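You operate a simulated robot arm through the tools that you are given. There is no shell and no other tool.

Carry out the task below with a simulated robot arm. There is one attempt and no reset: what you move stays moved.

TASK
Slide a foam sleeve fully down over each tube of the tube holder.
Fine: the white tape roll parked there goes on the grey spindle, keeper arm over it.

It is judged by the outcome, as a careful person would: the job done as asked, and still so three seconds after it is handed in. It fails if anything else is knocked over, pushed out of place, dropped, spilled or broken.

THE ROBOT
A 7-joint arm with a two-finger parallel gripper, fixed in place. Base frame: the origin is at the foot of the arm, x ahead of it, y to its left, z up; the work surface is at about z = 850. Units: mm, rad, N and s.
With the tool pointing down near the work surface it reaches from about 100 to 640 mm from the base axis. Its first joint turns from -1.152 to 1.152 rad. Payload 1.57 kg.
Tool frame: the origin (TCP) lies between the finger pads and is the grasp point; the fingertips stand 30 mm ahead of it; z points along the fingers, y is the line along which they close. The gripper opens to 80 mm. The fingers are 17 mm wide and 12 mm thick; the gripper's body (40 by 82 mm) begins 80 mm behind the TCP.
Orientation is that of the tool frame in the base frame, as a unit quaternion [w, x, y, z]. With the fingers straight down and closing along the base's y, the tool's x points along the base's -x, its y along +y and its z along -z.

THE INTERFACE
- The arm moves only by the tool apply_moves. Its arguments are lists of equal length, an entry for each row: "angular": the turn, a rotation vector about the base's x, y, z in rad, a list of three; "offset": the shift along the base's x, y, z in mm, a list of three; "fingers": the opening, from 0 (shut) to 1 (fully open). In form: {"angular": [[ax, ay, az], ...], "offset": [[dx, dy, dz], ...], "fingers": [fingers, ...]}. A call has 1 to 20 rows; each row shifts and turns the commanded pose from where the row before left it. Rows are played at 5 a second. More than 50 mm and 0.15 rad between two rows, or a gripper value outside its range, and nothing of the call is played. A pose out of reach is approached as far as the arm can. The call stops where the force on the tool passes 40 N (or 10 N more than at its start, if that is more) or the arm is blocked; 0.2 s more then pass. The fingers move at their own pace (about 72 mm/s each) and stop on an object; they squeeze with about 42 N. The grip force told is the motor's: it shows also when the fingers shut on nothing. Time passes only in rows, and 0.2 s behind the last, so rows that do not move let the fingers close. The reply holds the time, the measured pose of the TCP, the force on the tool along the base axes, the opening and the grip force, in the units named above and with some noise, with the torque about the TCP (base axes, N m) and any sound that the robot's microphone picked up.
- Cameras (640 x 400 px; columns grow to the right, rows downward): "scene" is fixed at [66.1, 447.8, 1412.3]; the picture's right is [-0.62, -0.78, 0.00], its down [-0.53, 0.42, -0.74] and it looks along [0.58, -0.46, -0.67] (base axes); focal length 214 px, centre (320, 200). "wrist" rides on the gripper at [72, -7, -122] in the tool frame; the picture's right is [0.09, 1.00, 0.00], its down [-0.84, 0.08, -0.54] and it looks along [-0.54, 0.05, 0.84] (tool axes); focal length 238 px, centre (320, 200). There is no depth. A picture from a camera that has moved, and an enlarged one, comes with that camera's place and axes in the base frame and with its lens.
- snapshot(camera): a new picture of that camera. It takes no simulated time.
- enlarge(camera, box): a new picture of the part [left, top, right, bottom] of that camera's present view, enlarged. It takes no simulated time.
- close_job(): hands the job in; it is judged then, once.

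Nothing tells you positions but the pictures and the camera data. Unless the task says otherwise, let go and move clear before handing in.

The tools are called after "Request:" as name(argument=value, ...) on one line, values as JSON. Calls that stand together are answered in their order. apply_moves: Moves the arm, as the interface text tells. Its arguments: {"type":"object","properties":{"angular":{"type":"array","items":{"type":"array","items":{"type":"number"}}},"offset":{"type":"array","items":{"type":"array","items":{"type":"number"}}},"fingers":{"type":"array","items":{"type":"number"}}},"required":["angular","offset","fingers"]} The other tools are called the same way: snapshot (camera) takes a picture; enlarge (camera, box) takes an enlarged picture of a part of a camera's view; close_job () hands the job in.

At the start:

```text
clock: 0.0
tool_pos: [317.0, -26.1, 1286.6]
tcp_rot: [0.001, 0.001, 1.0, 0.0]
force: [-0.4, -0.4, 0.4]
ft_torque: [0.0, -0.02, 0.0]
gripper_width: 80.2
grasp_force: 0.0
```

scene: 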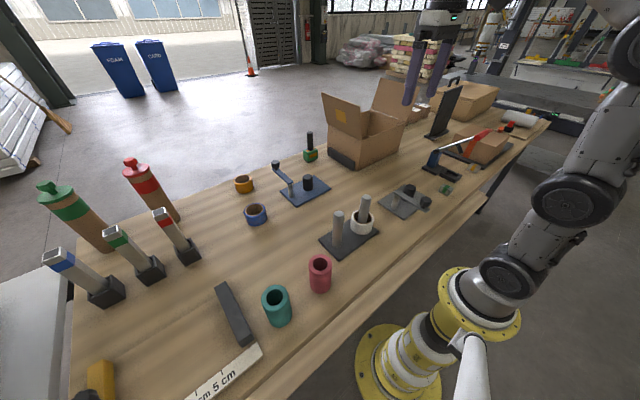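
wrist: 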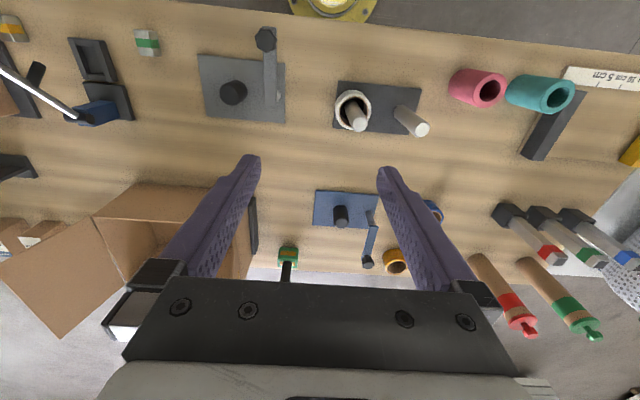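

I see a tube holder with two grey tubes (a white tape roll is parked on one), a pink and a teal sleeve, and grey and blue spindle plates, each with a swinging arm. I'll enlarge the views to locate everything before moving.

Request:
enlarge(camera="scene", box=[220, 140, 460, 340])

Request:
enlarge(camera="wrist", box=[180, 20, 440, 180])

Request:
enlarge(camera="wrist", box=[400, 40, 640, 190])

Request:
enlarge(camera="scene", box=[360, 160, 480, 230])

```text
2.00 times, centred on (340, 240) of scene
camera zoom: at [66.1, 447.8, 1412.3], right [-0.62, -0.78, 0.0], down [-0.53, 0.42, -0.74], along [0.58, -0.46, -0.67], focal length 429 px, centre (280, 120)
```

zoom: 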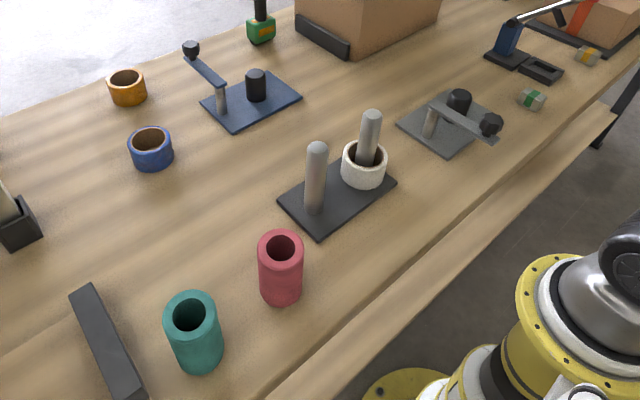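

```text
2.46 times, centred on (310, 100) of wrist
camera zoom: at [244.3, -33.9, 1408.9], right [-0.09, 1.0, 0.0], down [0.84, 0.08, 0.54], along [0.54, 0.05, -0.84], focal length 587 px, centre (345, 446)
```

zoom: 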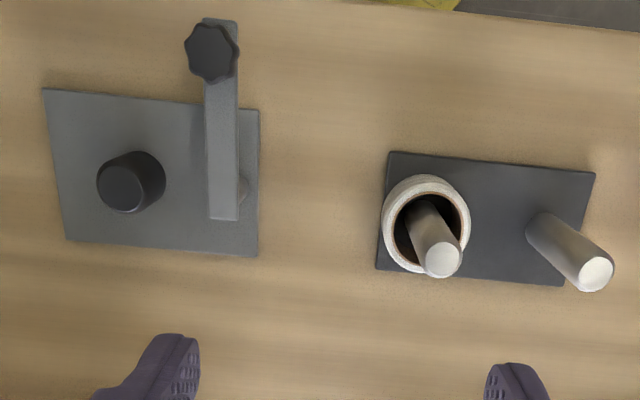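

```text
2.67 times, centred on (520, 115) of wrist
camera zoom: at [244.3, -33.9, 1408.9], right [-0.09, 1.0, 0.0], down [0.84, 0.08, 0.54], along [0.54, 0.05, -0.84], focal length 636 px, centre (-213, 427)
```

zoom: 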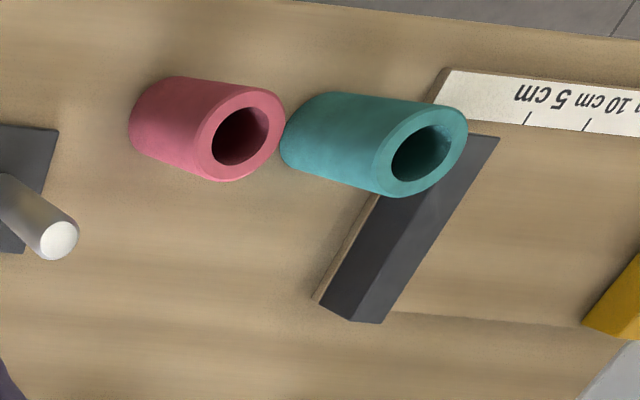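

```text
5.33 times, centred on (420, 195) of scene
camera zoom: at [66.1, 447.8, 1412.3], right [-0.62, -0.78, 0.0], down [-0.53, 0.42, -0.74], along [0.58, -0.46, -0.67], focal length 1144 px, centre (-213, 227)
```

zoom: 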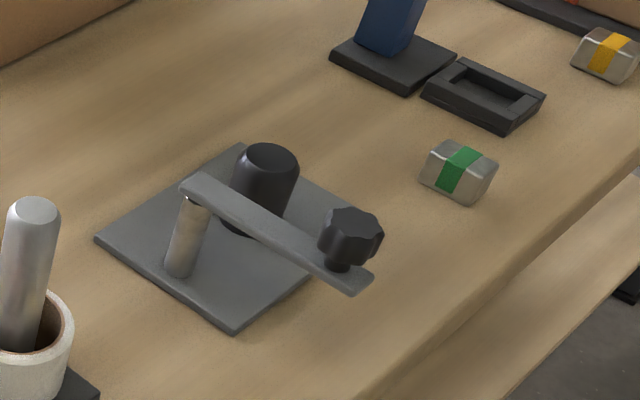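

The layout is clear: tubes near x≈350, y≈45 and 158; grey spindle plate around x 279–399, y −277 to −102. Next I'll zoom in more tightly to refine sizes and heights.

Request:
enlarge(camera="wrist", box=[195, 20, 295, 130])

Request:
enlarge(camera="wrist", box=[325, 70, 435, 140])

Request:
enlarge(camera="wrist", box=[440, 60, 590, 120])

Request:
enlarge(camera="scene", box=[315, 185, 385, 260])

Request:
enlarge(camera="scene", box=[255, 245, 340, 335])

Request:
enlarge(camera="scene", box=[375, 175, 440, 225])

```text
3.64 times, centred on (245, 75) of wrist
camera zoom: at [244.3, -33.9, 1408.9], right [-0.09, 1.0, 0.0], down [0.84, 0.08, 0.54], along [0.54, 0.05, -0.84], focal length 867 px, centre (593, 654)
```

zoom: 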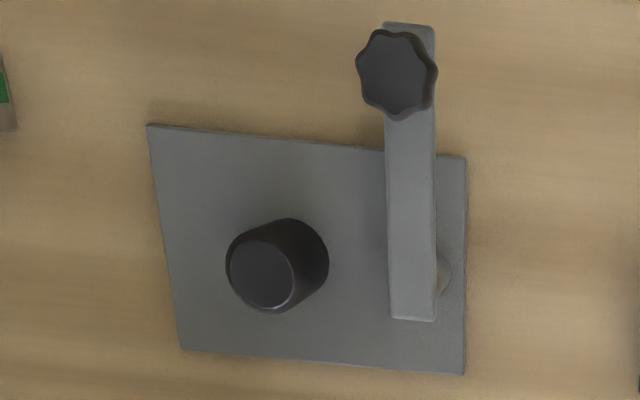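

```text
5.71 times, centred on (380, 105) of wrist
camera zoom: at [244.3, -33.9, 1408.9], right [-0.09, 1.0, 0.0], down [0.84, 0.08, 0.54], along [0.54, 0.05, -0.84], focal length 1362 px, centre (-23, 743)
```

zoom: 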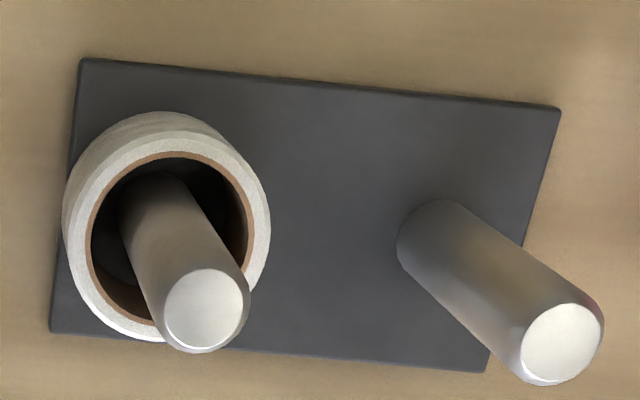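

```text
4.27 times, centred on (515, 90) of wrist
camera zoom: at [244.3, -33.9, 1408.9], right [-0.09, 1.0, 0.0], down [0.84, 0.08, 0.54], along [0.54, 0.05, -0.84], focal length 1017 px, centre (-512, 669)
```

zoom: 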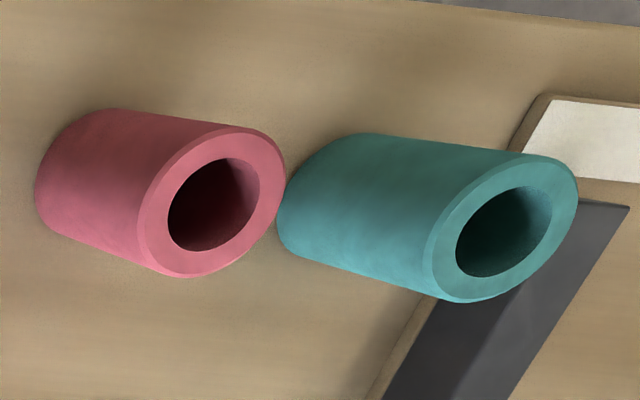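

```text
5.33 times, centred on (350, 222) of scene
camera zoom: at [66.1, 447.8, 1412.3], right [-0.62, -0.78, 0.0], down [-0.53, 0.42, -0.74], along [0.58, -0.46, -0.67], focal length 1144 px, centre (160, 80)
```

zoom: 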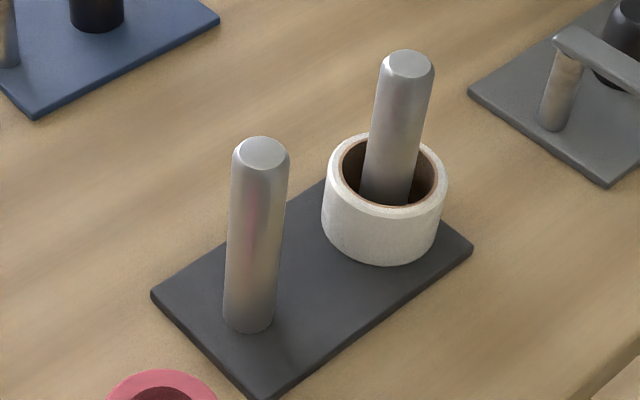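

```text
4.44 times, centred on (298, 290) of scene
camera zoom: at [66.1, 447.8, 1412.3], right [-0.62, -0.78, 0.0], down [-0.53, 0.42, -0.74], along [0.58, -0.46, -0.67], focal length 953 px, centre (420, -200)
```

zoom: 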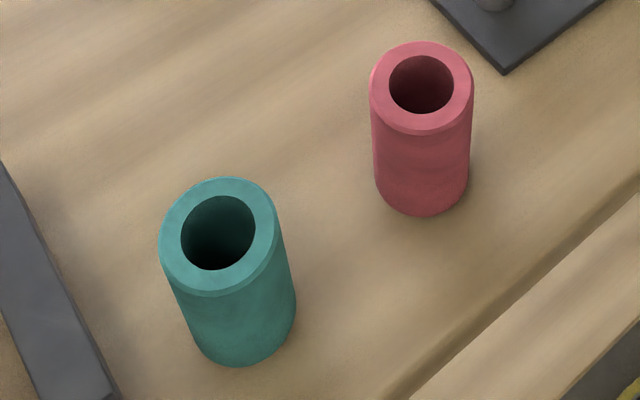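

```text
8.00 times, centred on (408, 200) of scene
camera zoom: at [66.1, 447.8, 1412.3], right [-0.62, -0.78, 0.0], down [-0.53, 0.42, -0.74], along [0.58, -0.46, -0.67], focal length 1716 px, centre (-380, 200)
```

zoom: 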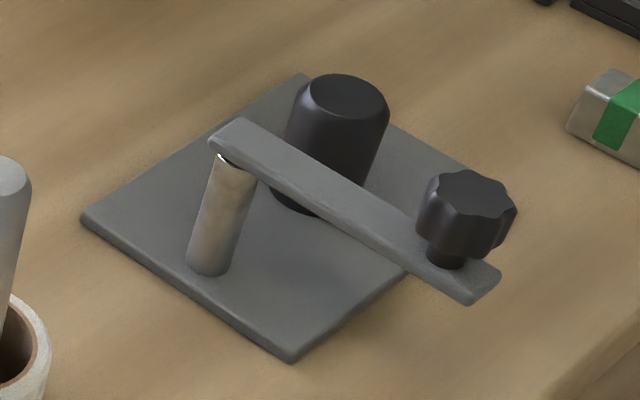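

The measurements agree well: the tubes stand at (350, 44) and (350, 154) with tops at z≈994. The roll is about 72 mm across and 45 mm high. The spindle peg is at (340, −204), the keeper post near (342, −119) and the knob at (245, −118). A straight-down grasp of the roll would put the gripper body into the tube, so I'll tilt the tool back about 40° and hover above the roll to check.

Request:
apply_moves(angular=[[0, -0.1163, 0], [0, -0.1163, 0], [0, -0.1163, 0], [0, -0.1163, 0], [0, -0.1163, 0], [0, -0.1163, 0], [0, 0, 0]], offset=[[5.5, 11.7, -35], [5.5, 11.7, -35], [5.5, 11.7, -35], [5.5, 11.7, -35], [5.5, 11.7, -35], [5.5, 11.7, -35], [0, 0, 0]], fingers=[1, 1, 1, 1, 1, 1, 1])

```text
clock: 1.6
tool_pos: [348.3, 42.4, 1077.2]
tcp_rot: [0.342, -0.001, 0.94, 0.0]
force: [-0.4, 0.5, -0.2]
ft_torque: [-0.02, -0.01, 0.04]
gripper_width: 79.8
grasp_force: 0.1
```

Request:
snapshot(camera="wrist")

Request:
snapshot(camera="scene")

```text
taken
camera wrist: at [215.1, 34.8, 1124.8], right [-0.07, 1.0, -0.06], down [0.29, 0.08, 0.95], along [0.95, 0.05, -0.3], focal length 238 px, centre (320, 200)
```

wrist: 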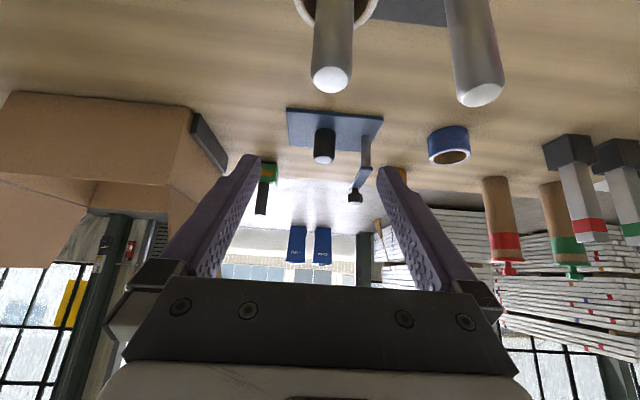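

```text
taken
```

scene: 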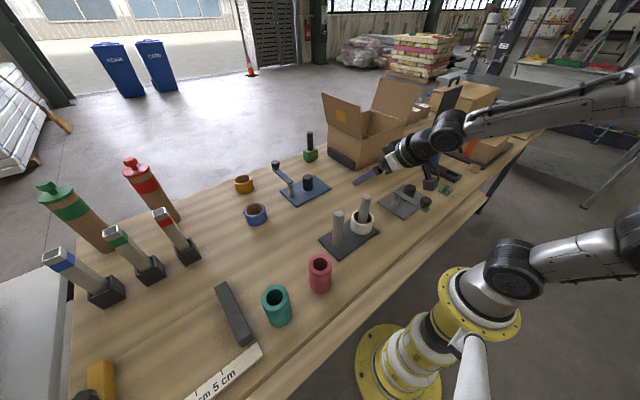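

The tilted pose works, and the new view confirms the tubes at (350, 44) and (349, 154). I'll hold for one row to check the measurement settles, then descend around the tube.

Request:
apply_moves(angular=[[0, 0, 0], [0, 0, 0]], offset=[[0, 0, 0], [0, 0, 0]], fingers=[1, 1])

Request:
enlarge(camera="wrist", box=[270, 0, 430, 100])

Request:
enlarge(camera="scene", box=[330, 130, 470, 250])

```text
clock: 2.2
tool_pos: [349.0, 42.0, 1077.7]
tcp_rot: [0.342, 0.001, 0.94, 0.0]
force: [-0.5, 0.0, 0.3]
ft_torque: [-0.02, 0.03, -0.02]
gripper_width: 80.0
grasp_force: 0.1
```

```text
4.00 times, centred on (350, 50) of wrist
camera zoom: at [215.3, 34.6, 1125.3], right [-0.07, 1.0, -0.06], down [0.29, 0.08, 0.95], along [0.95, 0.05, -0.3], focal length 953 px, centre (200, 800)
```

zoom: 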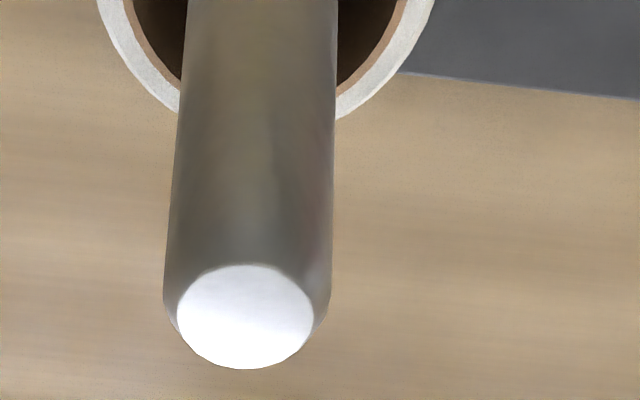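

```text
3.33 times, centred on (400, 190) of scene
camera zoom: at [66.1, 447.8, 1412.3], right [-0.62, -0.78, 0.0], down [-0.53, 0.42, -0.74], along [0.58, -0.46, -0.67], focal length 715 px, centre (53, 233)
```

zoom: 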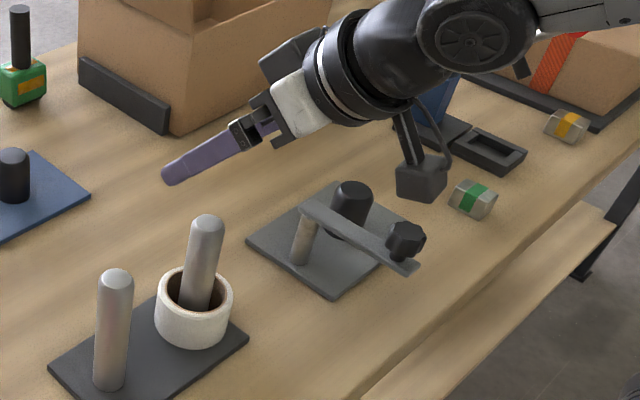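

The measured TCP sits about 2 mm short in y compared with the roll centre (≈44.5), so I'll correct that. Then I'll descend to just above the roll's rim.

Request:
apply_moves(angular=[[0, 0, 0], [0, 0, 0], [0, 0, 0], [0, 0, 0], [0, 0, 0], [0, 0, 0]], offset=[[1, 2.5, -20], [0, 0, -30], [0, 0, -30], [0, 0, -30], [0, 0, -30], [0, 0, 0]], fingers=[1, 1, 1, 1, 1, 1])

Request:
snapshot(camera="wrist")

Request:
enlarge(camera="scene", box=[320, 150, 440, 250])

```text
clock: 3.6
tool_pos: [351.1, 47.0, 937.4]
tcp_rot: [0.342, 0.0, 0.94, 0.0]
force: [-0.7, -0.1, -0.8]
ft_torque: [-0.01, 0.03, -0.05]
gripper_width: 79.8
grasp_force: 0.1
```

```text
taken
camera wrist: at [217.8, 39.0, 984.0], right [-0.07, 1.0, -0.06], down [0.29, 0.08, 0.95], along [0.95, 0.05, -0.3], focal length 238 px, centre (320, 200)
```

wrist: 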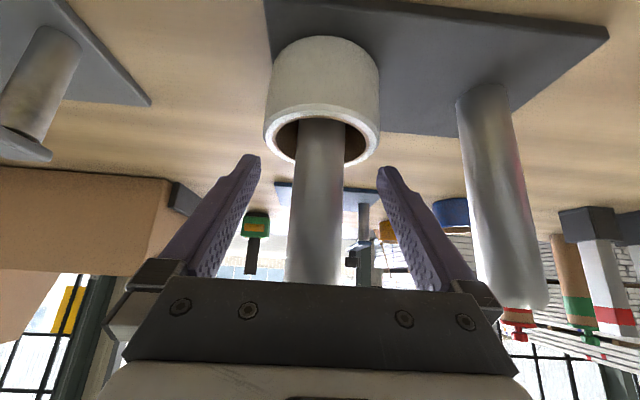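

```text
4.00 times, centred on (380, 200) of scene
camera zoom: at [66.1, 447.8, 1412.3], right [-0.62, -0.78, 0.0], down [-0.53, 0.42, -0.74], along [0.58, -0.46, -0.67], focal length 858 px, centre (80, 200)
```

zoom: 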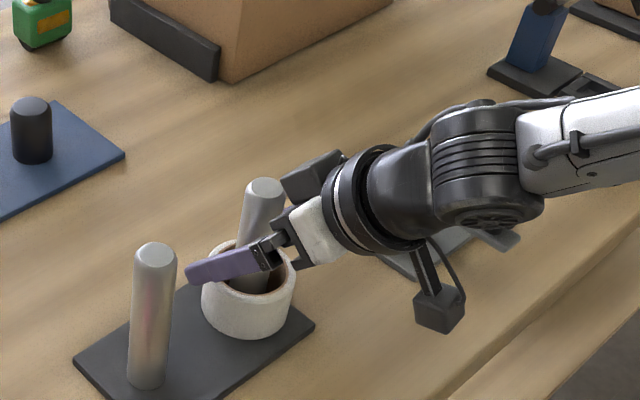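

The roll centre is about 1.2 mm to the −y side of the finger midline, with roughly 3 mm clearance each side after correcting. I'll shift and lower gently around it.

Request:
apply_moves(angular=[[0, 0, 0], [0, 0, 0], [0, 0, 0], [0, 0, 0], [0, 0, 0]], offset=[[0, -1.3, 0], [0, 0, -10], [0, 0, -10], [0, 0, -8], [0, 0, 0]], fingers=[1, 1, 1, 1, 1])

Request:
snapshot(camera="wrist")

```text
clock: 4.8
tool_pos: [349.6, 44.2, 910.2]
tcp_rot: [0.342, 0.0, 0.94, 0.0]
force: [-0.6, 0.8, -0.2]
ft_torque: [0.01, 0.0, -0.02]
gripper_width: 80.1
grasp_force: 0.1
```

```text
taken
camera wrist: at [216.7, 36.9, 956.5], right [-0.07, 1.0, -0.06], down [0.29, 0.08, 0.95], along [0.95, 0.05, -0.3], focal length 238 px, centre (320, 200)
```

wrist: 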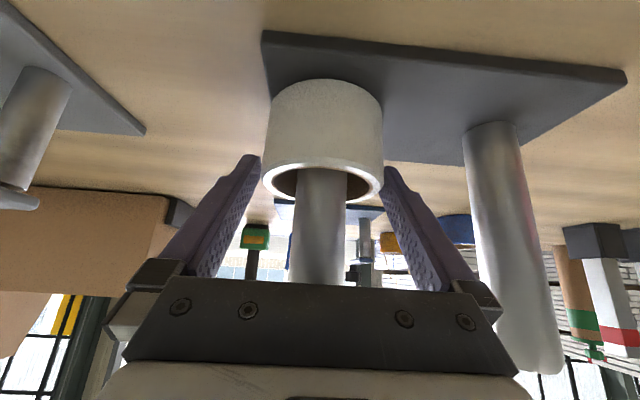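

The fingers now straddle the roll with even gaps. I'll nudge +0.7 mm in y, lower the last 18 mm, and close.

Request:
apply_moves(angular=[[0, 0, 0], [0, 0, 0], [0, 0, 0], [0, 0, 0], [0, 0, 0]], offset=[[0, 0.7, -6], [0, 0, -6], [0, 0, -5], [0, 0, 0], [0, 0, 0]], fingers=[1, 1, 1, 1, 1])

Request:
snapshot(camera="wrist")

Request:
enlarge(camera="scene", box=[320, 180, 410, 255])

```text
clock: 6.0
tool_pos: [350.9, 45.1, 892.3]
tcp_rot: [0.341, 0.0, 0.94, 0.0]
force: [0.4, 0.1, -0.4]
ft_torque: [-0.01, -0.03, -0.02]
gripper_width: 80.1
grasp_force: 0.2
```

```text
taken
camera wrist: at [217.0, 38.2, 939.2], right [-0.07, 1.0, -0.06], down [0.29, 0.08, 0.95], along [0.95, 0.05, -0.3], focal length 238 px, centre (320, 200)
```

wrist: 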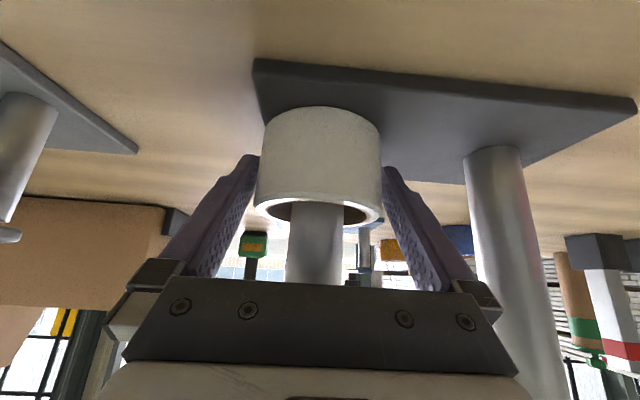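

```text
5.33 times, centred on (365, 218) of scene
camera zoom: at [66.1, 447.8, 1412.3], right [-0.62, -0.78, 0.0], down [-0.53, 0.42, -0.74], along [0.58, -0.46, -0.67], focal length 1144 px, centre (80, 107)
```

zoom: 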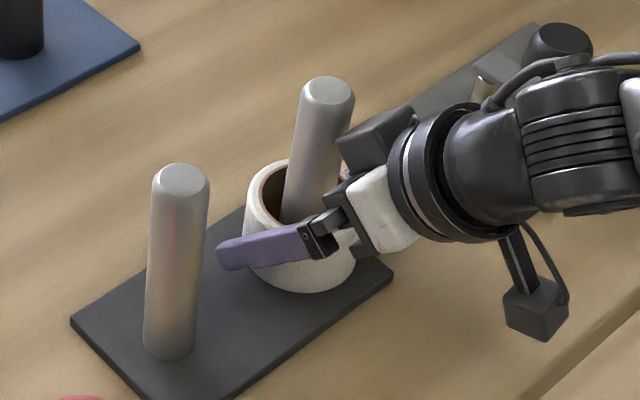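

The fingers straddle the roll with no contact force. Now I'll close on it.

Request:
apply_moves(angular=[[0, 0, 0], [0, 0, 0], [0, 0, 0], [0, 0, 0]], offset=[[0, 0, 0], [0, 0, 0], [0, 0, 0], [0, 0, 0]], fingers=[0.7, 0.7, 0.7, 0.7])

```text
clock: 7.0
tool_pos: [350.1, 46.8, 892.5]
tcp_rot: [0.341, -0.001, 0.94, 0.0]
force: [-0.8, 0.1, 0.2]
ft_torque: [0.04, 0.0, 0.01]
gripper_width: 71.0
grasp_force: 42.4
```

The roll is gripped at 71 mm with 42 N. I'll lift it slowly along the tube, a little first.

Request:
apply_moves(angular=[[0, 0, 0], [0, 0, 0], [0, 0, 0]], offset=[[0, 0, 10], [0, 0, 15], [0, 0, 15]], fingers=[0.7, 0.7, 0.7])

Request:
snapshot(camera="wrist")

Request:
enlarge(camera="scene", box=[320, 160, 410, 255])

```text
clock: 7.8
tool_pos: [350.4, 46.9, 933.5]
tcp_rot: [0.341, -0.001, 0.94, 0.0]
force: [0.0, -0.9, -0.2]
ft_torque: [-0.01, -0.01, -0.03]
gripper_width: 70.8
grasp_force: 41.9
```

```text
taken
camera wrist: at [216.8, 40.0, 979.7], right [-0.07, 1.0, -0.06], down [0.29, 0.08, 0.95], along [0.95, 0.05, -0.3], focal length 238 px, centre (320, 200)
```

wrist: 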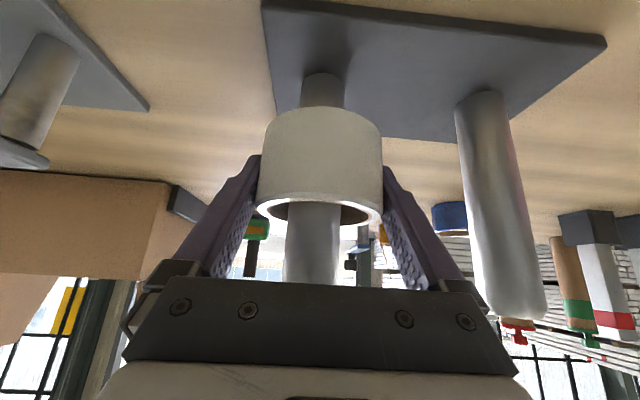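

```text
4.21 times, centred on (365, 208) of scene
camera zoom: at [66.1, 447.8, 1412.3], right [-0.62, -0.78, 0.0], down [-0.53, 0.42, -0.74], along [0.58, -0.46, -0.67], focal length 903 px, centre (130, 168)
```

zoom: 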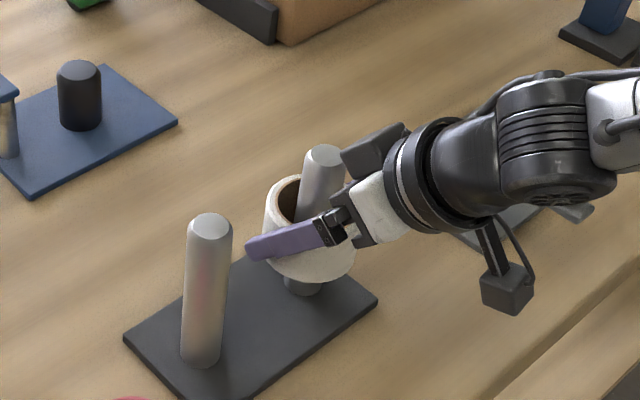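

The roll is coming up level without rubbing. I'll continue lifting clear of the tube top.

Request:
apply_moves(angular=[[0, 0, 0], [0, 0, 0], [0, 0, 0], [0, 0, 0], [0, 0, 0], [0, 0, 0]], offset=[[0, -0.5, 20], [0, -0.5, 20], [0, 0, 25], [0, 0, 25], [0, 0, 25], [0, 0, 10]], fingers=[0.7, 0.7, 0.7, 0.7, 0.7, 0.7])

Request:
snapshot(camera="wrist")

Request:
enlarge(camera="scene", box=[310, 130, 450, 260])

```text
clock: 9.2
tool_pos: [348.7, 45.4, 1056.9]
tcp_rot: [0.341, -0.001, 0.94, -0.001]
force: [-0.2, 0.1, -0.9]
ft_torque: [0.01, 0.0, -0.02]
gripper_width: 70.7
grasp_force: 42.2
```

```text
taken
camera wrist: at [215.7, 37.6, 1103.6], right [-0.07, 1.0, -0.06], down [0.29, 0.08, 0.95], along [0.95, 0.05, -0.3], focal length 238 px, centre (320, 200)
```

wrist: 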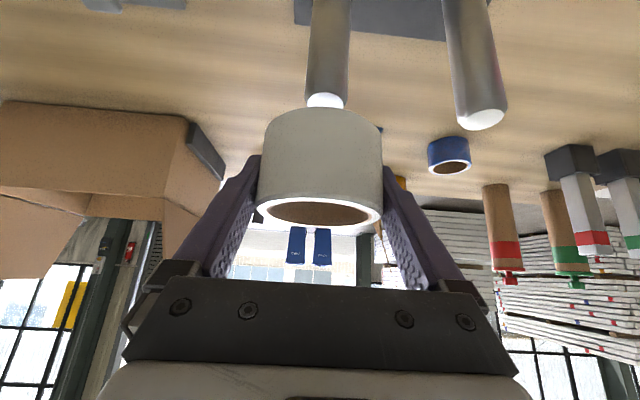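

```text
3.08 times, centred on (380, 195) of scene
camera zoom: at [66.1, 447.8, 1412.3], right [-0.62, -0.78, 0.0], down [-0.53, 0.42, -0.74], along [0.58, -0.46, -0.67], focal length 660 px, centre (135, 215)
```

zoom: 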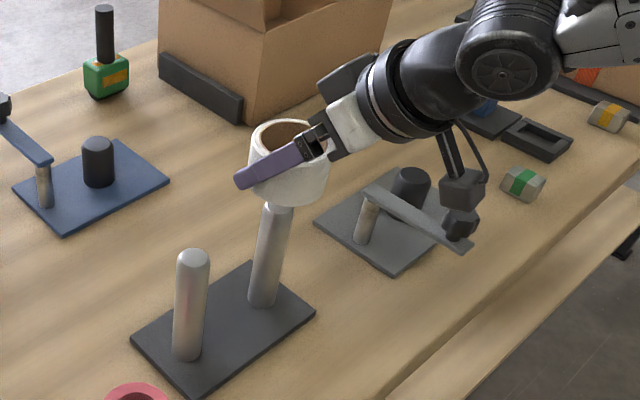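

The roll is off the tube at z≈1057. I'll carry it across at this height to above the grey peg.

Request:
apply_moves(angular=[[0, 0, 0], [0, 0, 0], [0, 0, 0], [0, 0, 0], [0, 0, 0], [0, 0, 0], [0, 0, 0], [0, 0, 0]], offset=[[-1, -35, 0], [-1, -36, 0], [-1, -36, 0], [-1, -36, 0], [-1, -36, 0], [-1, -36, 0], [-2, -34, 0], [0, 0, 0]], fingers=[0.7, 0.7, 0.7, 0.7, 0.7, 0.7, 0.7, 0.7])

Request:
snapshot(camera="wrist")

Request:
enlarge(camera="scene", box=[350, 110, 490, 240])

```text
clock: 11.0
tool_pos: [340.8, -204.8, 1057.3]
tcp_rot: [0.342, 0.0, 0.94, 0.0]
force: [0.0, 0.0, -0.1]
ft_torque: [0.02, -0.03, 0.02]
gripper_width: 70.6
grasp_force: 42.3
```

```text
taken
camera wrist: at [207.7, -211.9, 1103.5], right [-0.07, 1.0, -0.06], down [0.29, 0.08, 0.95], along [0.95, 0.05, -0.3], focal length 238 px, centre (320, 200)
```

wrist: 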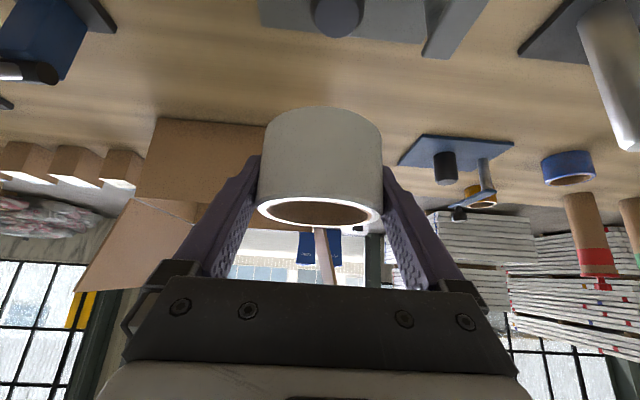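

```text
3.08 times, centred on (420, 175) of scene
camera zoom: at [66.1, 447.8, 1412.3], right [-0.62, -0.78, 0.0], down [-0.53, 0.42, -0.74], along [0.58, -0.46, -0.67], focal length 660 px, centre (12, 277)
```

zoom: 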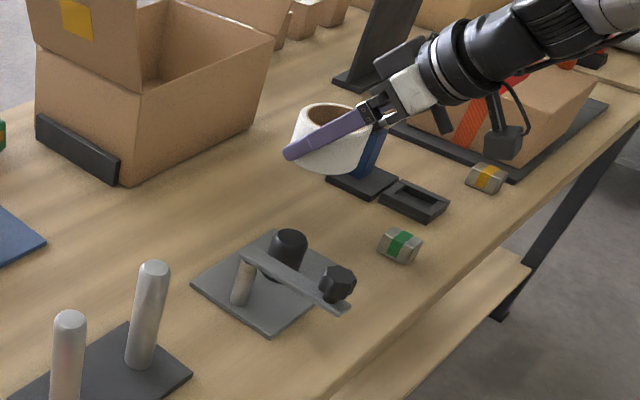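

The peg top is visible near the top of the wrist view. I'll enlarge to locate its centre relative to the gripper.

Request:
enlarge(camera="wrist", box=[250, 0, 490, 110])

Request:
enlarge(camera="scene", box=[390, 170, 450, 220])

```text
2.67 times, centred on (370, 55) of wrist
camera zoom: at [207.7, -211.9, 1103.5], right [-0.07, 1.0, -0.06], down [0.29, 0.08, 0.95], along [0.95, 0.05, -0.3], focal length 636 px, centre (187, 587)
```

zoom: 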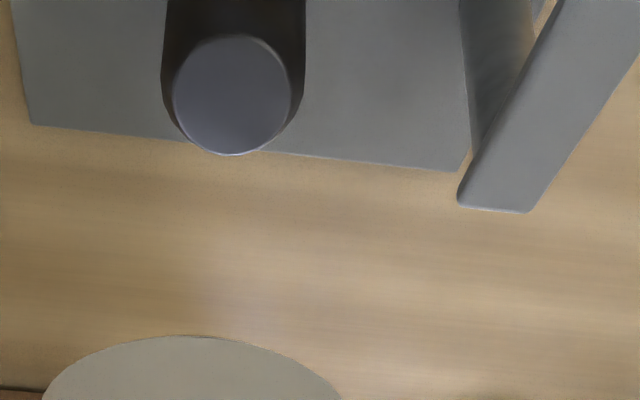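

```text
8.00 times, centred on (420, 195) of scene
camera zoom: at [66.1, 447.8, 1412.3], right [-0.62, -0.78, 0.0], down [-0.53, 0.42, -0.74], along [0.58, -0.46, -0.67], focal length 1716 px, centre (-480, 240)
```

zoom: 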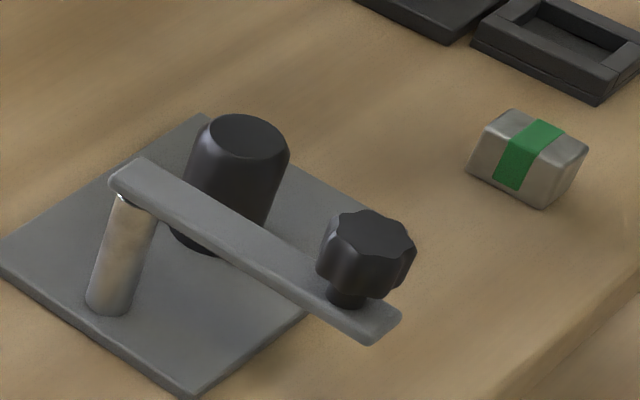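

Combining views, the peg is centred at about (340, −200.5) with its top at z≈914. The roll is centred in the grip, so I'll shift +4.2 mm in y, lower to just above the peg and re-check.

Request:
apply_moves(angular=[[0, 0, 0], [0, 0, 0], [0, 0, 0], [0, 0, 0], [0, 0, 0]], offset=[[-1, 4.2, -20], [0, 0, -25], [0, 0, -25], [0, 0, -22], [0, 0, 0]], fingers=[0.7, 0.7, 0.7, 0.7, 0.7])

Request:
snapshot(camera="wrist")

Request:
enlarge(camera="scene", box=[370, 140, 470, 230])

```text
clock: 12.2
tool_pos: [342.8, -200.2, 965.6]
tcp_rot: [0.342, 0.0, 0.94, -0.001]
force: [0.7, -0.1, 0.2]
ft_torque: [-0.01, 0.0, -0.04]
gripper_width: 71.2
grasp_force: 42.3
```

```text
taken
camera wrist: at [208.5, -207.5, 1012.3], right [-0.07, 1.0, -0.06], down [0.29, 0.08, 0.95], along [0.95, 0.05, -0.3], focal length 238 px, centre (320, 200)
```

wrist: 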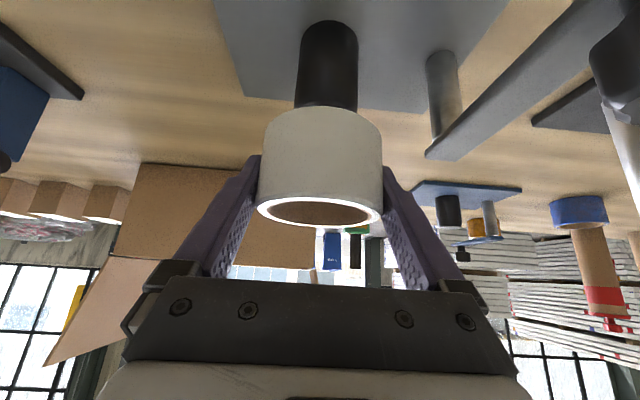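

```text
4.44 times, centred on (420, 185) of scene
camera zoom: at [66.1, 447.8, 1412.3], right [-0.62, -0.78, 0.0], down [-0.53, 0.42, -0.74], along [0.58, -0.46, -0.67], focal length 953 px, centre (-124, 267)
```

zoom: 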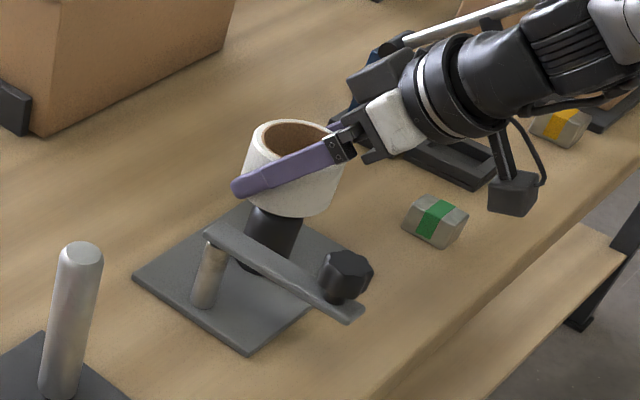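

The peg sits directly under the roll in this view. I'll enlarge to check the lateral alignment within a millimetre or two.

Request:
enlarge(camera="wrist", box=[240, 0, 400, 120])

```text
3.33 times, centred on (320, 60) of wrist
camera zoom: at [208.5, -207.5, 1012.3], right [-0.07, 1.0, -0.06], down [0.29, 0.08, 0.95], along [0.95, 0.05, -0.3], focal length 794 px, centre (320, 667)
```

zoom: 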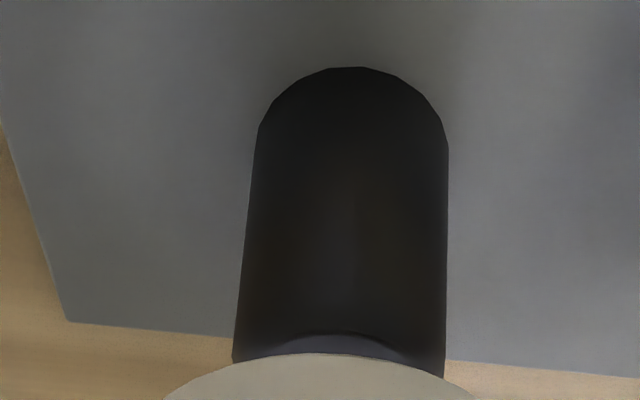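

Alignment is within about 1 mm. I'll lower the roll onto the peg gently, watching the force.

Request:
apply_moves(angular=[[0, 0, 0], [0, 0, 0], [0, 0, 0], [0, 0, 0], [0, 0, 0], [0, 0, 0]], offset=[[0, 0, -12], [0, 0, -12], [0, 0, -12], [0, 0, -12], [0, 0, -12], [0, 0, -5]], fingers=[0.7, 0.7, 0.7, 0.7, 0.7, 0.7])

Request:
snapshot(camera="wrist")

Request:
enlarge(camera="scene", box=[370, 150, 460, 230])

```text
clock: 13.6
tool_pos: [339.6, -199.7, 900.0]
tcp_rot: [0.343, 0.0, 0.94, 0.0]
force: [-0.6, 0.1, -0.4]
ft_torque: [-0.01, -0.05, -0.03]
gripper_width: 70.9
grasp_force: 41.7
```

```text
taken
camera wrist: at [207.7, -207.1, 947.1], right [-0.07, 1.0, -0.06], down [0.29, 0.08, 0.95], along [0.95, 0.05, -0.3], focal length 238 px, centre (320, 200)
```

wrist: 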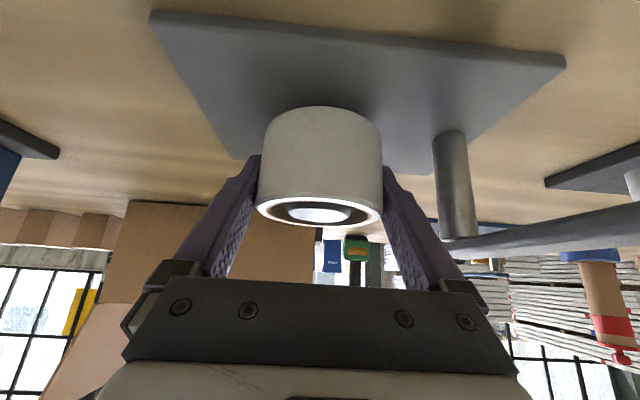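

```text
5.00 times, centred on (415, 190) of scene
camera zoom: at [66.1, 447.8, 1412.3], right [-0.62, -0.78, 0.0], down [-0.53, 0.42, -0.74], along [0.58, -0.46, -0.67], focal length 1072 px, centre (-155, 250)
```

zoom: 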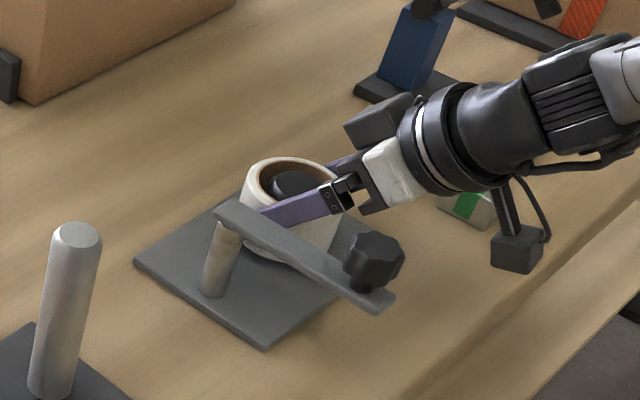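

The peg is inside the roll's bore with no contact force. I'll take the last few millimetres in small steps until it touches the plate.

Request:
apply_moves(angular=[[0, 0, 0], [0, 0, 0], [0, 0, 0]], offset=[[0, 0, -3], [0, 0, -2], [0, 0, 0]], fingers=[0.7, 0.7, 0.7])

Request:
enlarge(camera="wrist", box=[230, 80, 430, 250])

```text
clock: 14.4
tool_pos: [341.8, -200.0, 895.2]
tcp_rot: [0.341, -0.001, 0.94, 0.0]
force: [-0.4, -0.1, -0.1]
ft_torque: [0.01, -0.02, 0.04]
gripper_width: 70.7
grasp_force: 41.8
```

```text
2.35 times, centred on (330, 165) of wrist
camera zoom: at [208.2, -208.0, 942.0], right [-0.07, 1.0, -0.06], down [0.29, 0.08, 0.95], along [0.95, 0.05, -0.3], focal length 561 px, centre (296, 282)
```

zoom: 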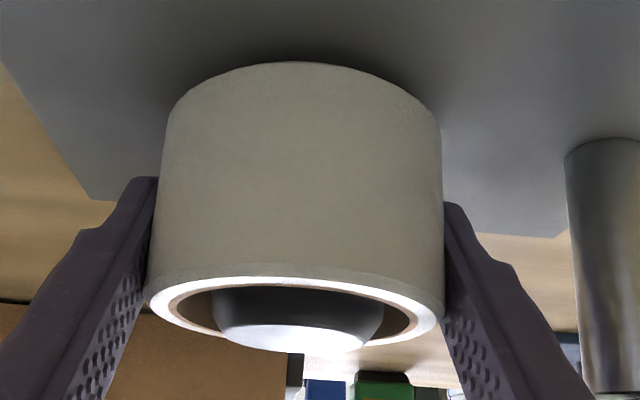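

Request:
apply_moves(angular=[[0, 0, 0], [0, 0, 0], [0, 0, 0]], offset=[[0, 0, -1.5], [0, 0, -1], [0, 0, 0]], fingers=[0.7, 0.7, 0.7])

```text
clock: 15.2
tool_pos: [342.7, -198.9, 893.0]
tcp_rot: [0.342, -0.001, 0.94, 0.0]
force: [0.6, 0.7, -0.9]
ft_torque: [-0.01, 0.0, -0.03]
gripper_width: 70.7
grasp_force: 41.9
```

Still no contact force; I'll keep going down in 1 mm steps.

Request:
apply_moves(angular=[[0, 0, 0], [0, 0, 0]], offset=[[0, 0, -1], [0, 0, 0]], fingers=[0.7, 0.7])

Request:
enlarge(camera="wrist", box=[230, 80, 430, 250])

```text
clock: 15.8
tool_pos: [341.8, -200.7, 892.5]
tcp_rot: [0.342, -0.001, 0.94, 0.0]
force: [-0.5, -0.1, -0.7]
ft_torque: [0.01, -0.02, -0.02]
gripper_width: 71.0
grasp_force: 42.2
```

```text
2.35 times, centred on (330, 165) of wrist
camera zoom: at [208.3, -207.6, 939.1], right [-0.07, 1.0, -0.06], down [0.29, 0.08, 0.95], along [0.95, 0.05, -0.3], focal length 561 px, centre (296, 282)
```

zoom: 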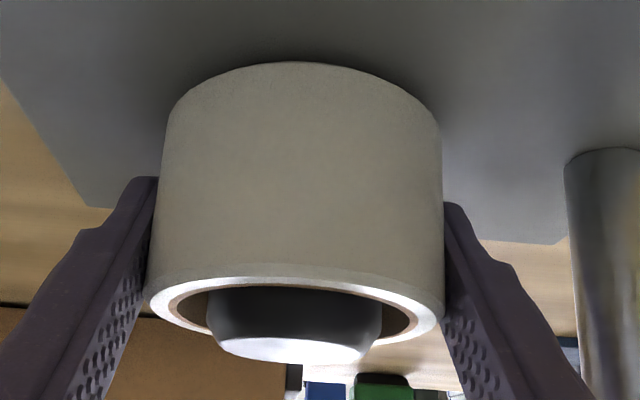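

Request:
apply_moves(angular=[[0, 0, 0], [0, 0, 0], [0, 0, 0]], offset=[[0, 0, -1], [0, 0, -1], [0, 0, 0]], fingers=[0.7, 0.7, 0.7])

```text
clock: 16.6
tool_pos: [341.7, -199.0, 891.7]
tcp_rot: [0.343, -0.001, 0.939, -0.001]
force: [-1.6, 2.5, 9.8]
ft_torque: [0.33, 0.12, 0.02]
gripper_width: 71.0
grasp_force: 42.5
```

There's about 10 N upward now, so the roll has touched the plate. I'll release and rise straight up.

Request:
apply_moves(angular=[[0, 0, 0], [0, 0, 0], [0, 0, 0]], offset=[[0, 0, 0], [0, 0, 0], [0, 0, 0]], fingers=[1, 1, 1])

Request:
snapshot(camera="wrist")

```text
clock: 17.4
tool_pos: [342.0, -200.0, 889.3]
tcp_rot: [0.342, -0.002, 0.94, 0.001]
force: [0.0, -0.1, 0.1]
ft_torque: [0.01, 0.01, -0.02]
gripper_width: 79.9
grasp_force: 0.1
```

```text
taken
camera wrist: at [208.0, -207.4, 936.1], right [-0.07, 1.0, -0.06], down [0.29, 0.08, 0.95], along [0.95, 0.05, -0.3], focal length 238 px, centre (320, 200)
```

wrist: 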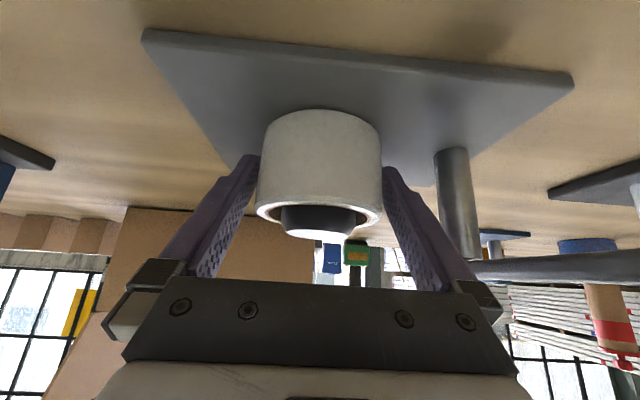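

Request:
apply_moves(angular=[[0, 0, 0], [0, 0, 0], [0, 0, 0], [0, 0, 0], [0, 0, 0], [0, 0, 0]], offset=[[0, 0, 10], [0, 0, 20], [0, 0, 30], [0, 0, 35], [0, 0, 40], [0, 0, 0]], fingers=[1, 1, 1, 1, 1, 1])

Request:
snapshot(camera="wrist")

Request:
enlarge(camera="scene", box=[370, 140, 470, 230])

```text
clock: 18.8
tool_pos: [341.0, -198.8, 1024.4]
tcp_rot: [0.342, 0.001, 0.94, 0.0]
force: [-0.3, -0.1, -0.2]
ft_torque: [-0.02, -0.04, 0.02]
gripper_width: 80.0
grasp_force: 0.2
```

```text
taken
camera wrist: at [208.5, -206.9, 1071.9], right [-0.07, 1.0, -0.06], down [0.29, 0.08, 0.95], along [0.95, 0.05, -0.3], focal length 238 px, centre (320, 200)
```

wrist: 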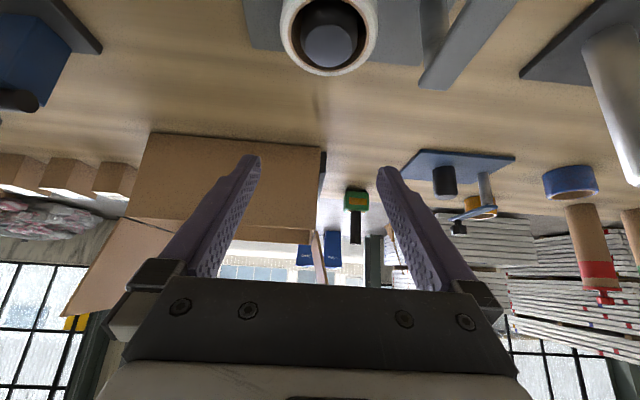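

```text
4.44 times, centred on (420, 185) of scene
camera zoom: at [66.1, 447.8, 1412.3], right [-0.62, -0.78, 0.0], down [-0.53, 0.42, -0.74], along [0.58, -0.46, -0.67], focal length 953 px, centre (-124, 267)
```

zoom: 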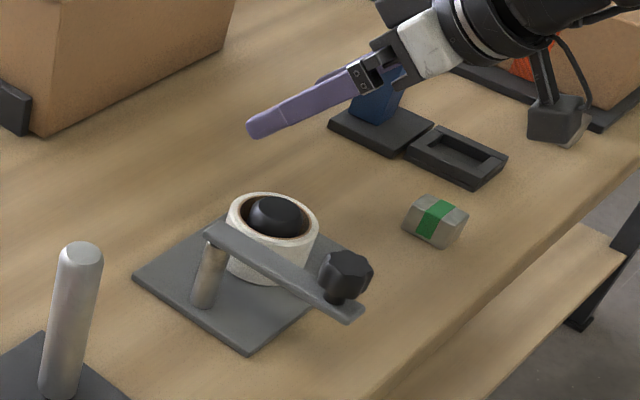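

The roll is seated on the grey spindle with the peg protruding slightly. Next I'll bring the tool vertical and hover above the keeper knob near (245, −118).

Request:
apply_moves(angular=[[0, 0.1163, 0], [0, 0.1163, 0], [0, 0.1163, 0], [0, 0.1163, 0], [0, 0.1163, 0], [0, 0.1163, 0], [0, 0, 0]], offset=[[-16, 13.5, 15], [-16, 13.5, 15], [-16, 13.5, 15], [-16, 13.5, 5], [-16, 13.5, 0], [-16, 13.5, 0], [0, 0, 0]], fingers=[1, 1, 1, 1, 1, 1, 1])

Request:
snapshot(camera="wrist")

Request:
snapshot(camera="scene")

```text
clock: 20.4
tool_pos: [244.2, -119.1, 1073.6]
tcp_rot: [-0.001, 0.0, 1.0, 0.0]
force: [0.4, -0.1, -0.5]
ft_torque: [-0.01, -0.01, 0.0]
gripper_width: 79.9
grasp_force: 0.0
```

```text
taken
camera wrist: at [172.4, -126.3, 1195.9], right [-0.09, 1.0, 0.0], down [0.84, 0.08, 0.54], along [0.54, 0.05, -0.84], focal length 238 px, centre (320, 200)
```

wrist: 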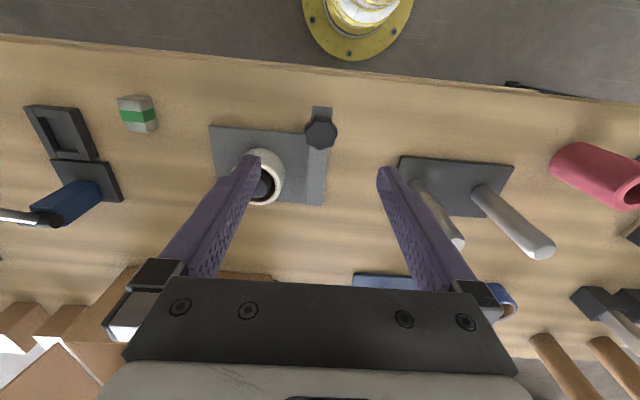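

```text
taken
```

scene: 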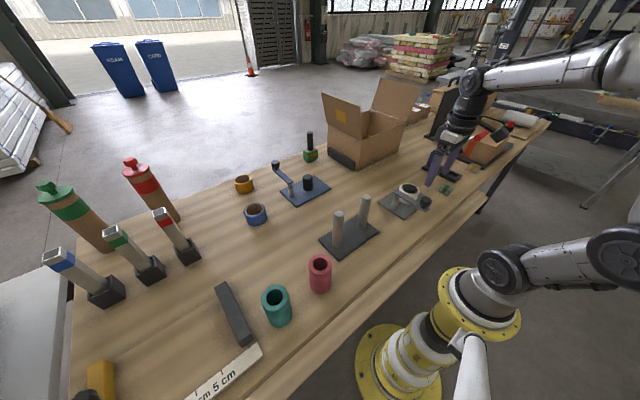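

Request:
enlarge(camera="wrist", box=[200, 90, 360, 220])

Request:
enlarge(camera="scene", box=[380, 140, 460, 220])

```text
3.08 times, centred on (280, 155) of wrist
camera zoom: at [172.4, -126.3, 1195.9], right [-0.09, 1.0, 0.0], down [0.84, 0.08, 0.54], along [0.54, 0.05, -0.84], focal length 733 px, centre (443, 338)
```

zoom: 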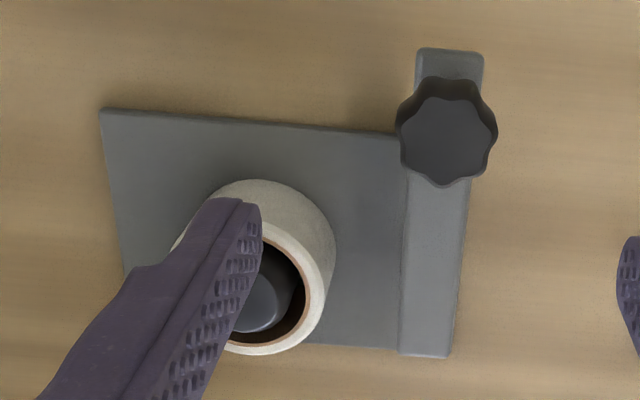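

```text
5.00 times, centred on (420, 180) of scene
camera zoom: at [66.1, 447.8, 1412.3], right [-0.62, -0.78, 0.0], down [-0.53, 0.42, -0.74], along [0.58, -0.46, -0.67], focal length 1072 px, centre (-180, 300)
```

zoom: 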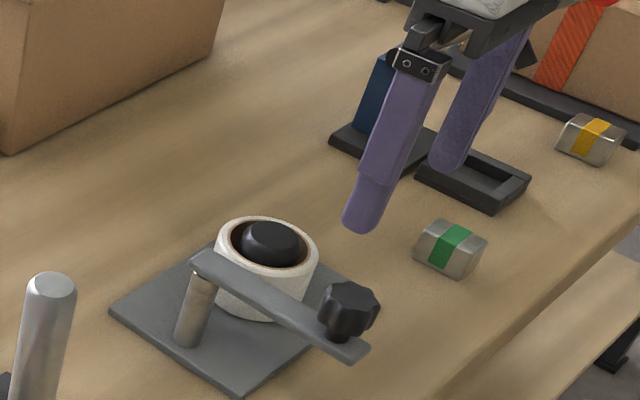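

The knob's top centre is at (244.5, −118) with its top at z≈967, about 30 mm across. I'll lower open fingers around it, keeping the tips above the arm, and partly close so they loosely cage it.

Request:
apply_moves(angular=[[0, 0, 0], [0, 0, 0], [0, 0, 0], [0, 0, 0], [0, 0, 0]], offset=[[0.3, 0.9, -30], [0, 0, -30], [0, 0, -25], [0, 0, -20], [0, 0, 0]], fingers=[1, 1, 1, 1, 1])

Request:
snapshot(camera="wrist")

Request:
enlarge(camera="scene", box=[380, 140, 460, 220])

```text
clock: 21.6
tool_pos: [244.9, -117.9, 971.3]
tcp_rot: [-0.001, 0.0, 1.0, 0.0]
force: [0.1, -0.2, 0.2]
ft_torque: [0.06, 0.03, 0.03]
gripper_width: 80.0
grasp_force: 0.0
```

```text
taken
camera wrist: at [172.6, -125.5, 1091.6], right [-0.09, 1.0, 0.0], down [0.84, 0.08, 0.54], along [0.54, 0.05, -0.84], focal length 238 px, centre (320, 200)
```

wrist: 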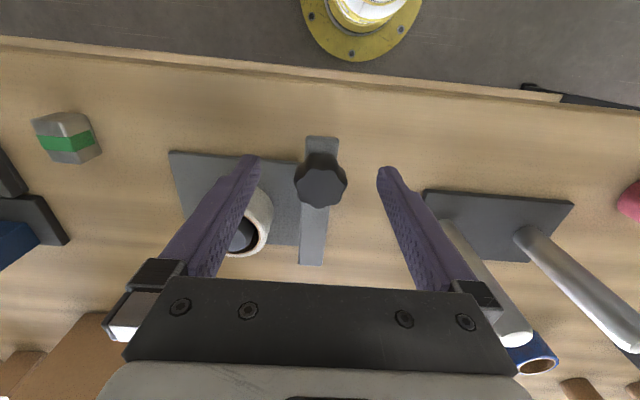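

```text
5.00 times, centred on (420, 180) of scene
camera zoom: at [66.1, 447.8, 1412.3], right [-0.62, -0.78, 0.0], down [-0.53, 0.42, -0.74], along [0.58, -0.46, -0.67], focal length 1072 px, centre (-180, 300)
```

zoom: 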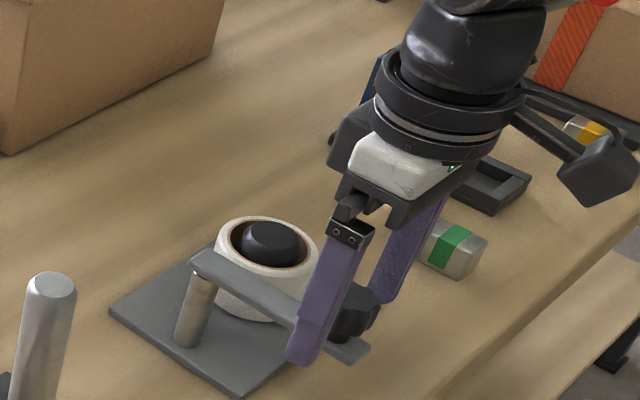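

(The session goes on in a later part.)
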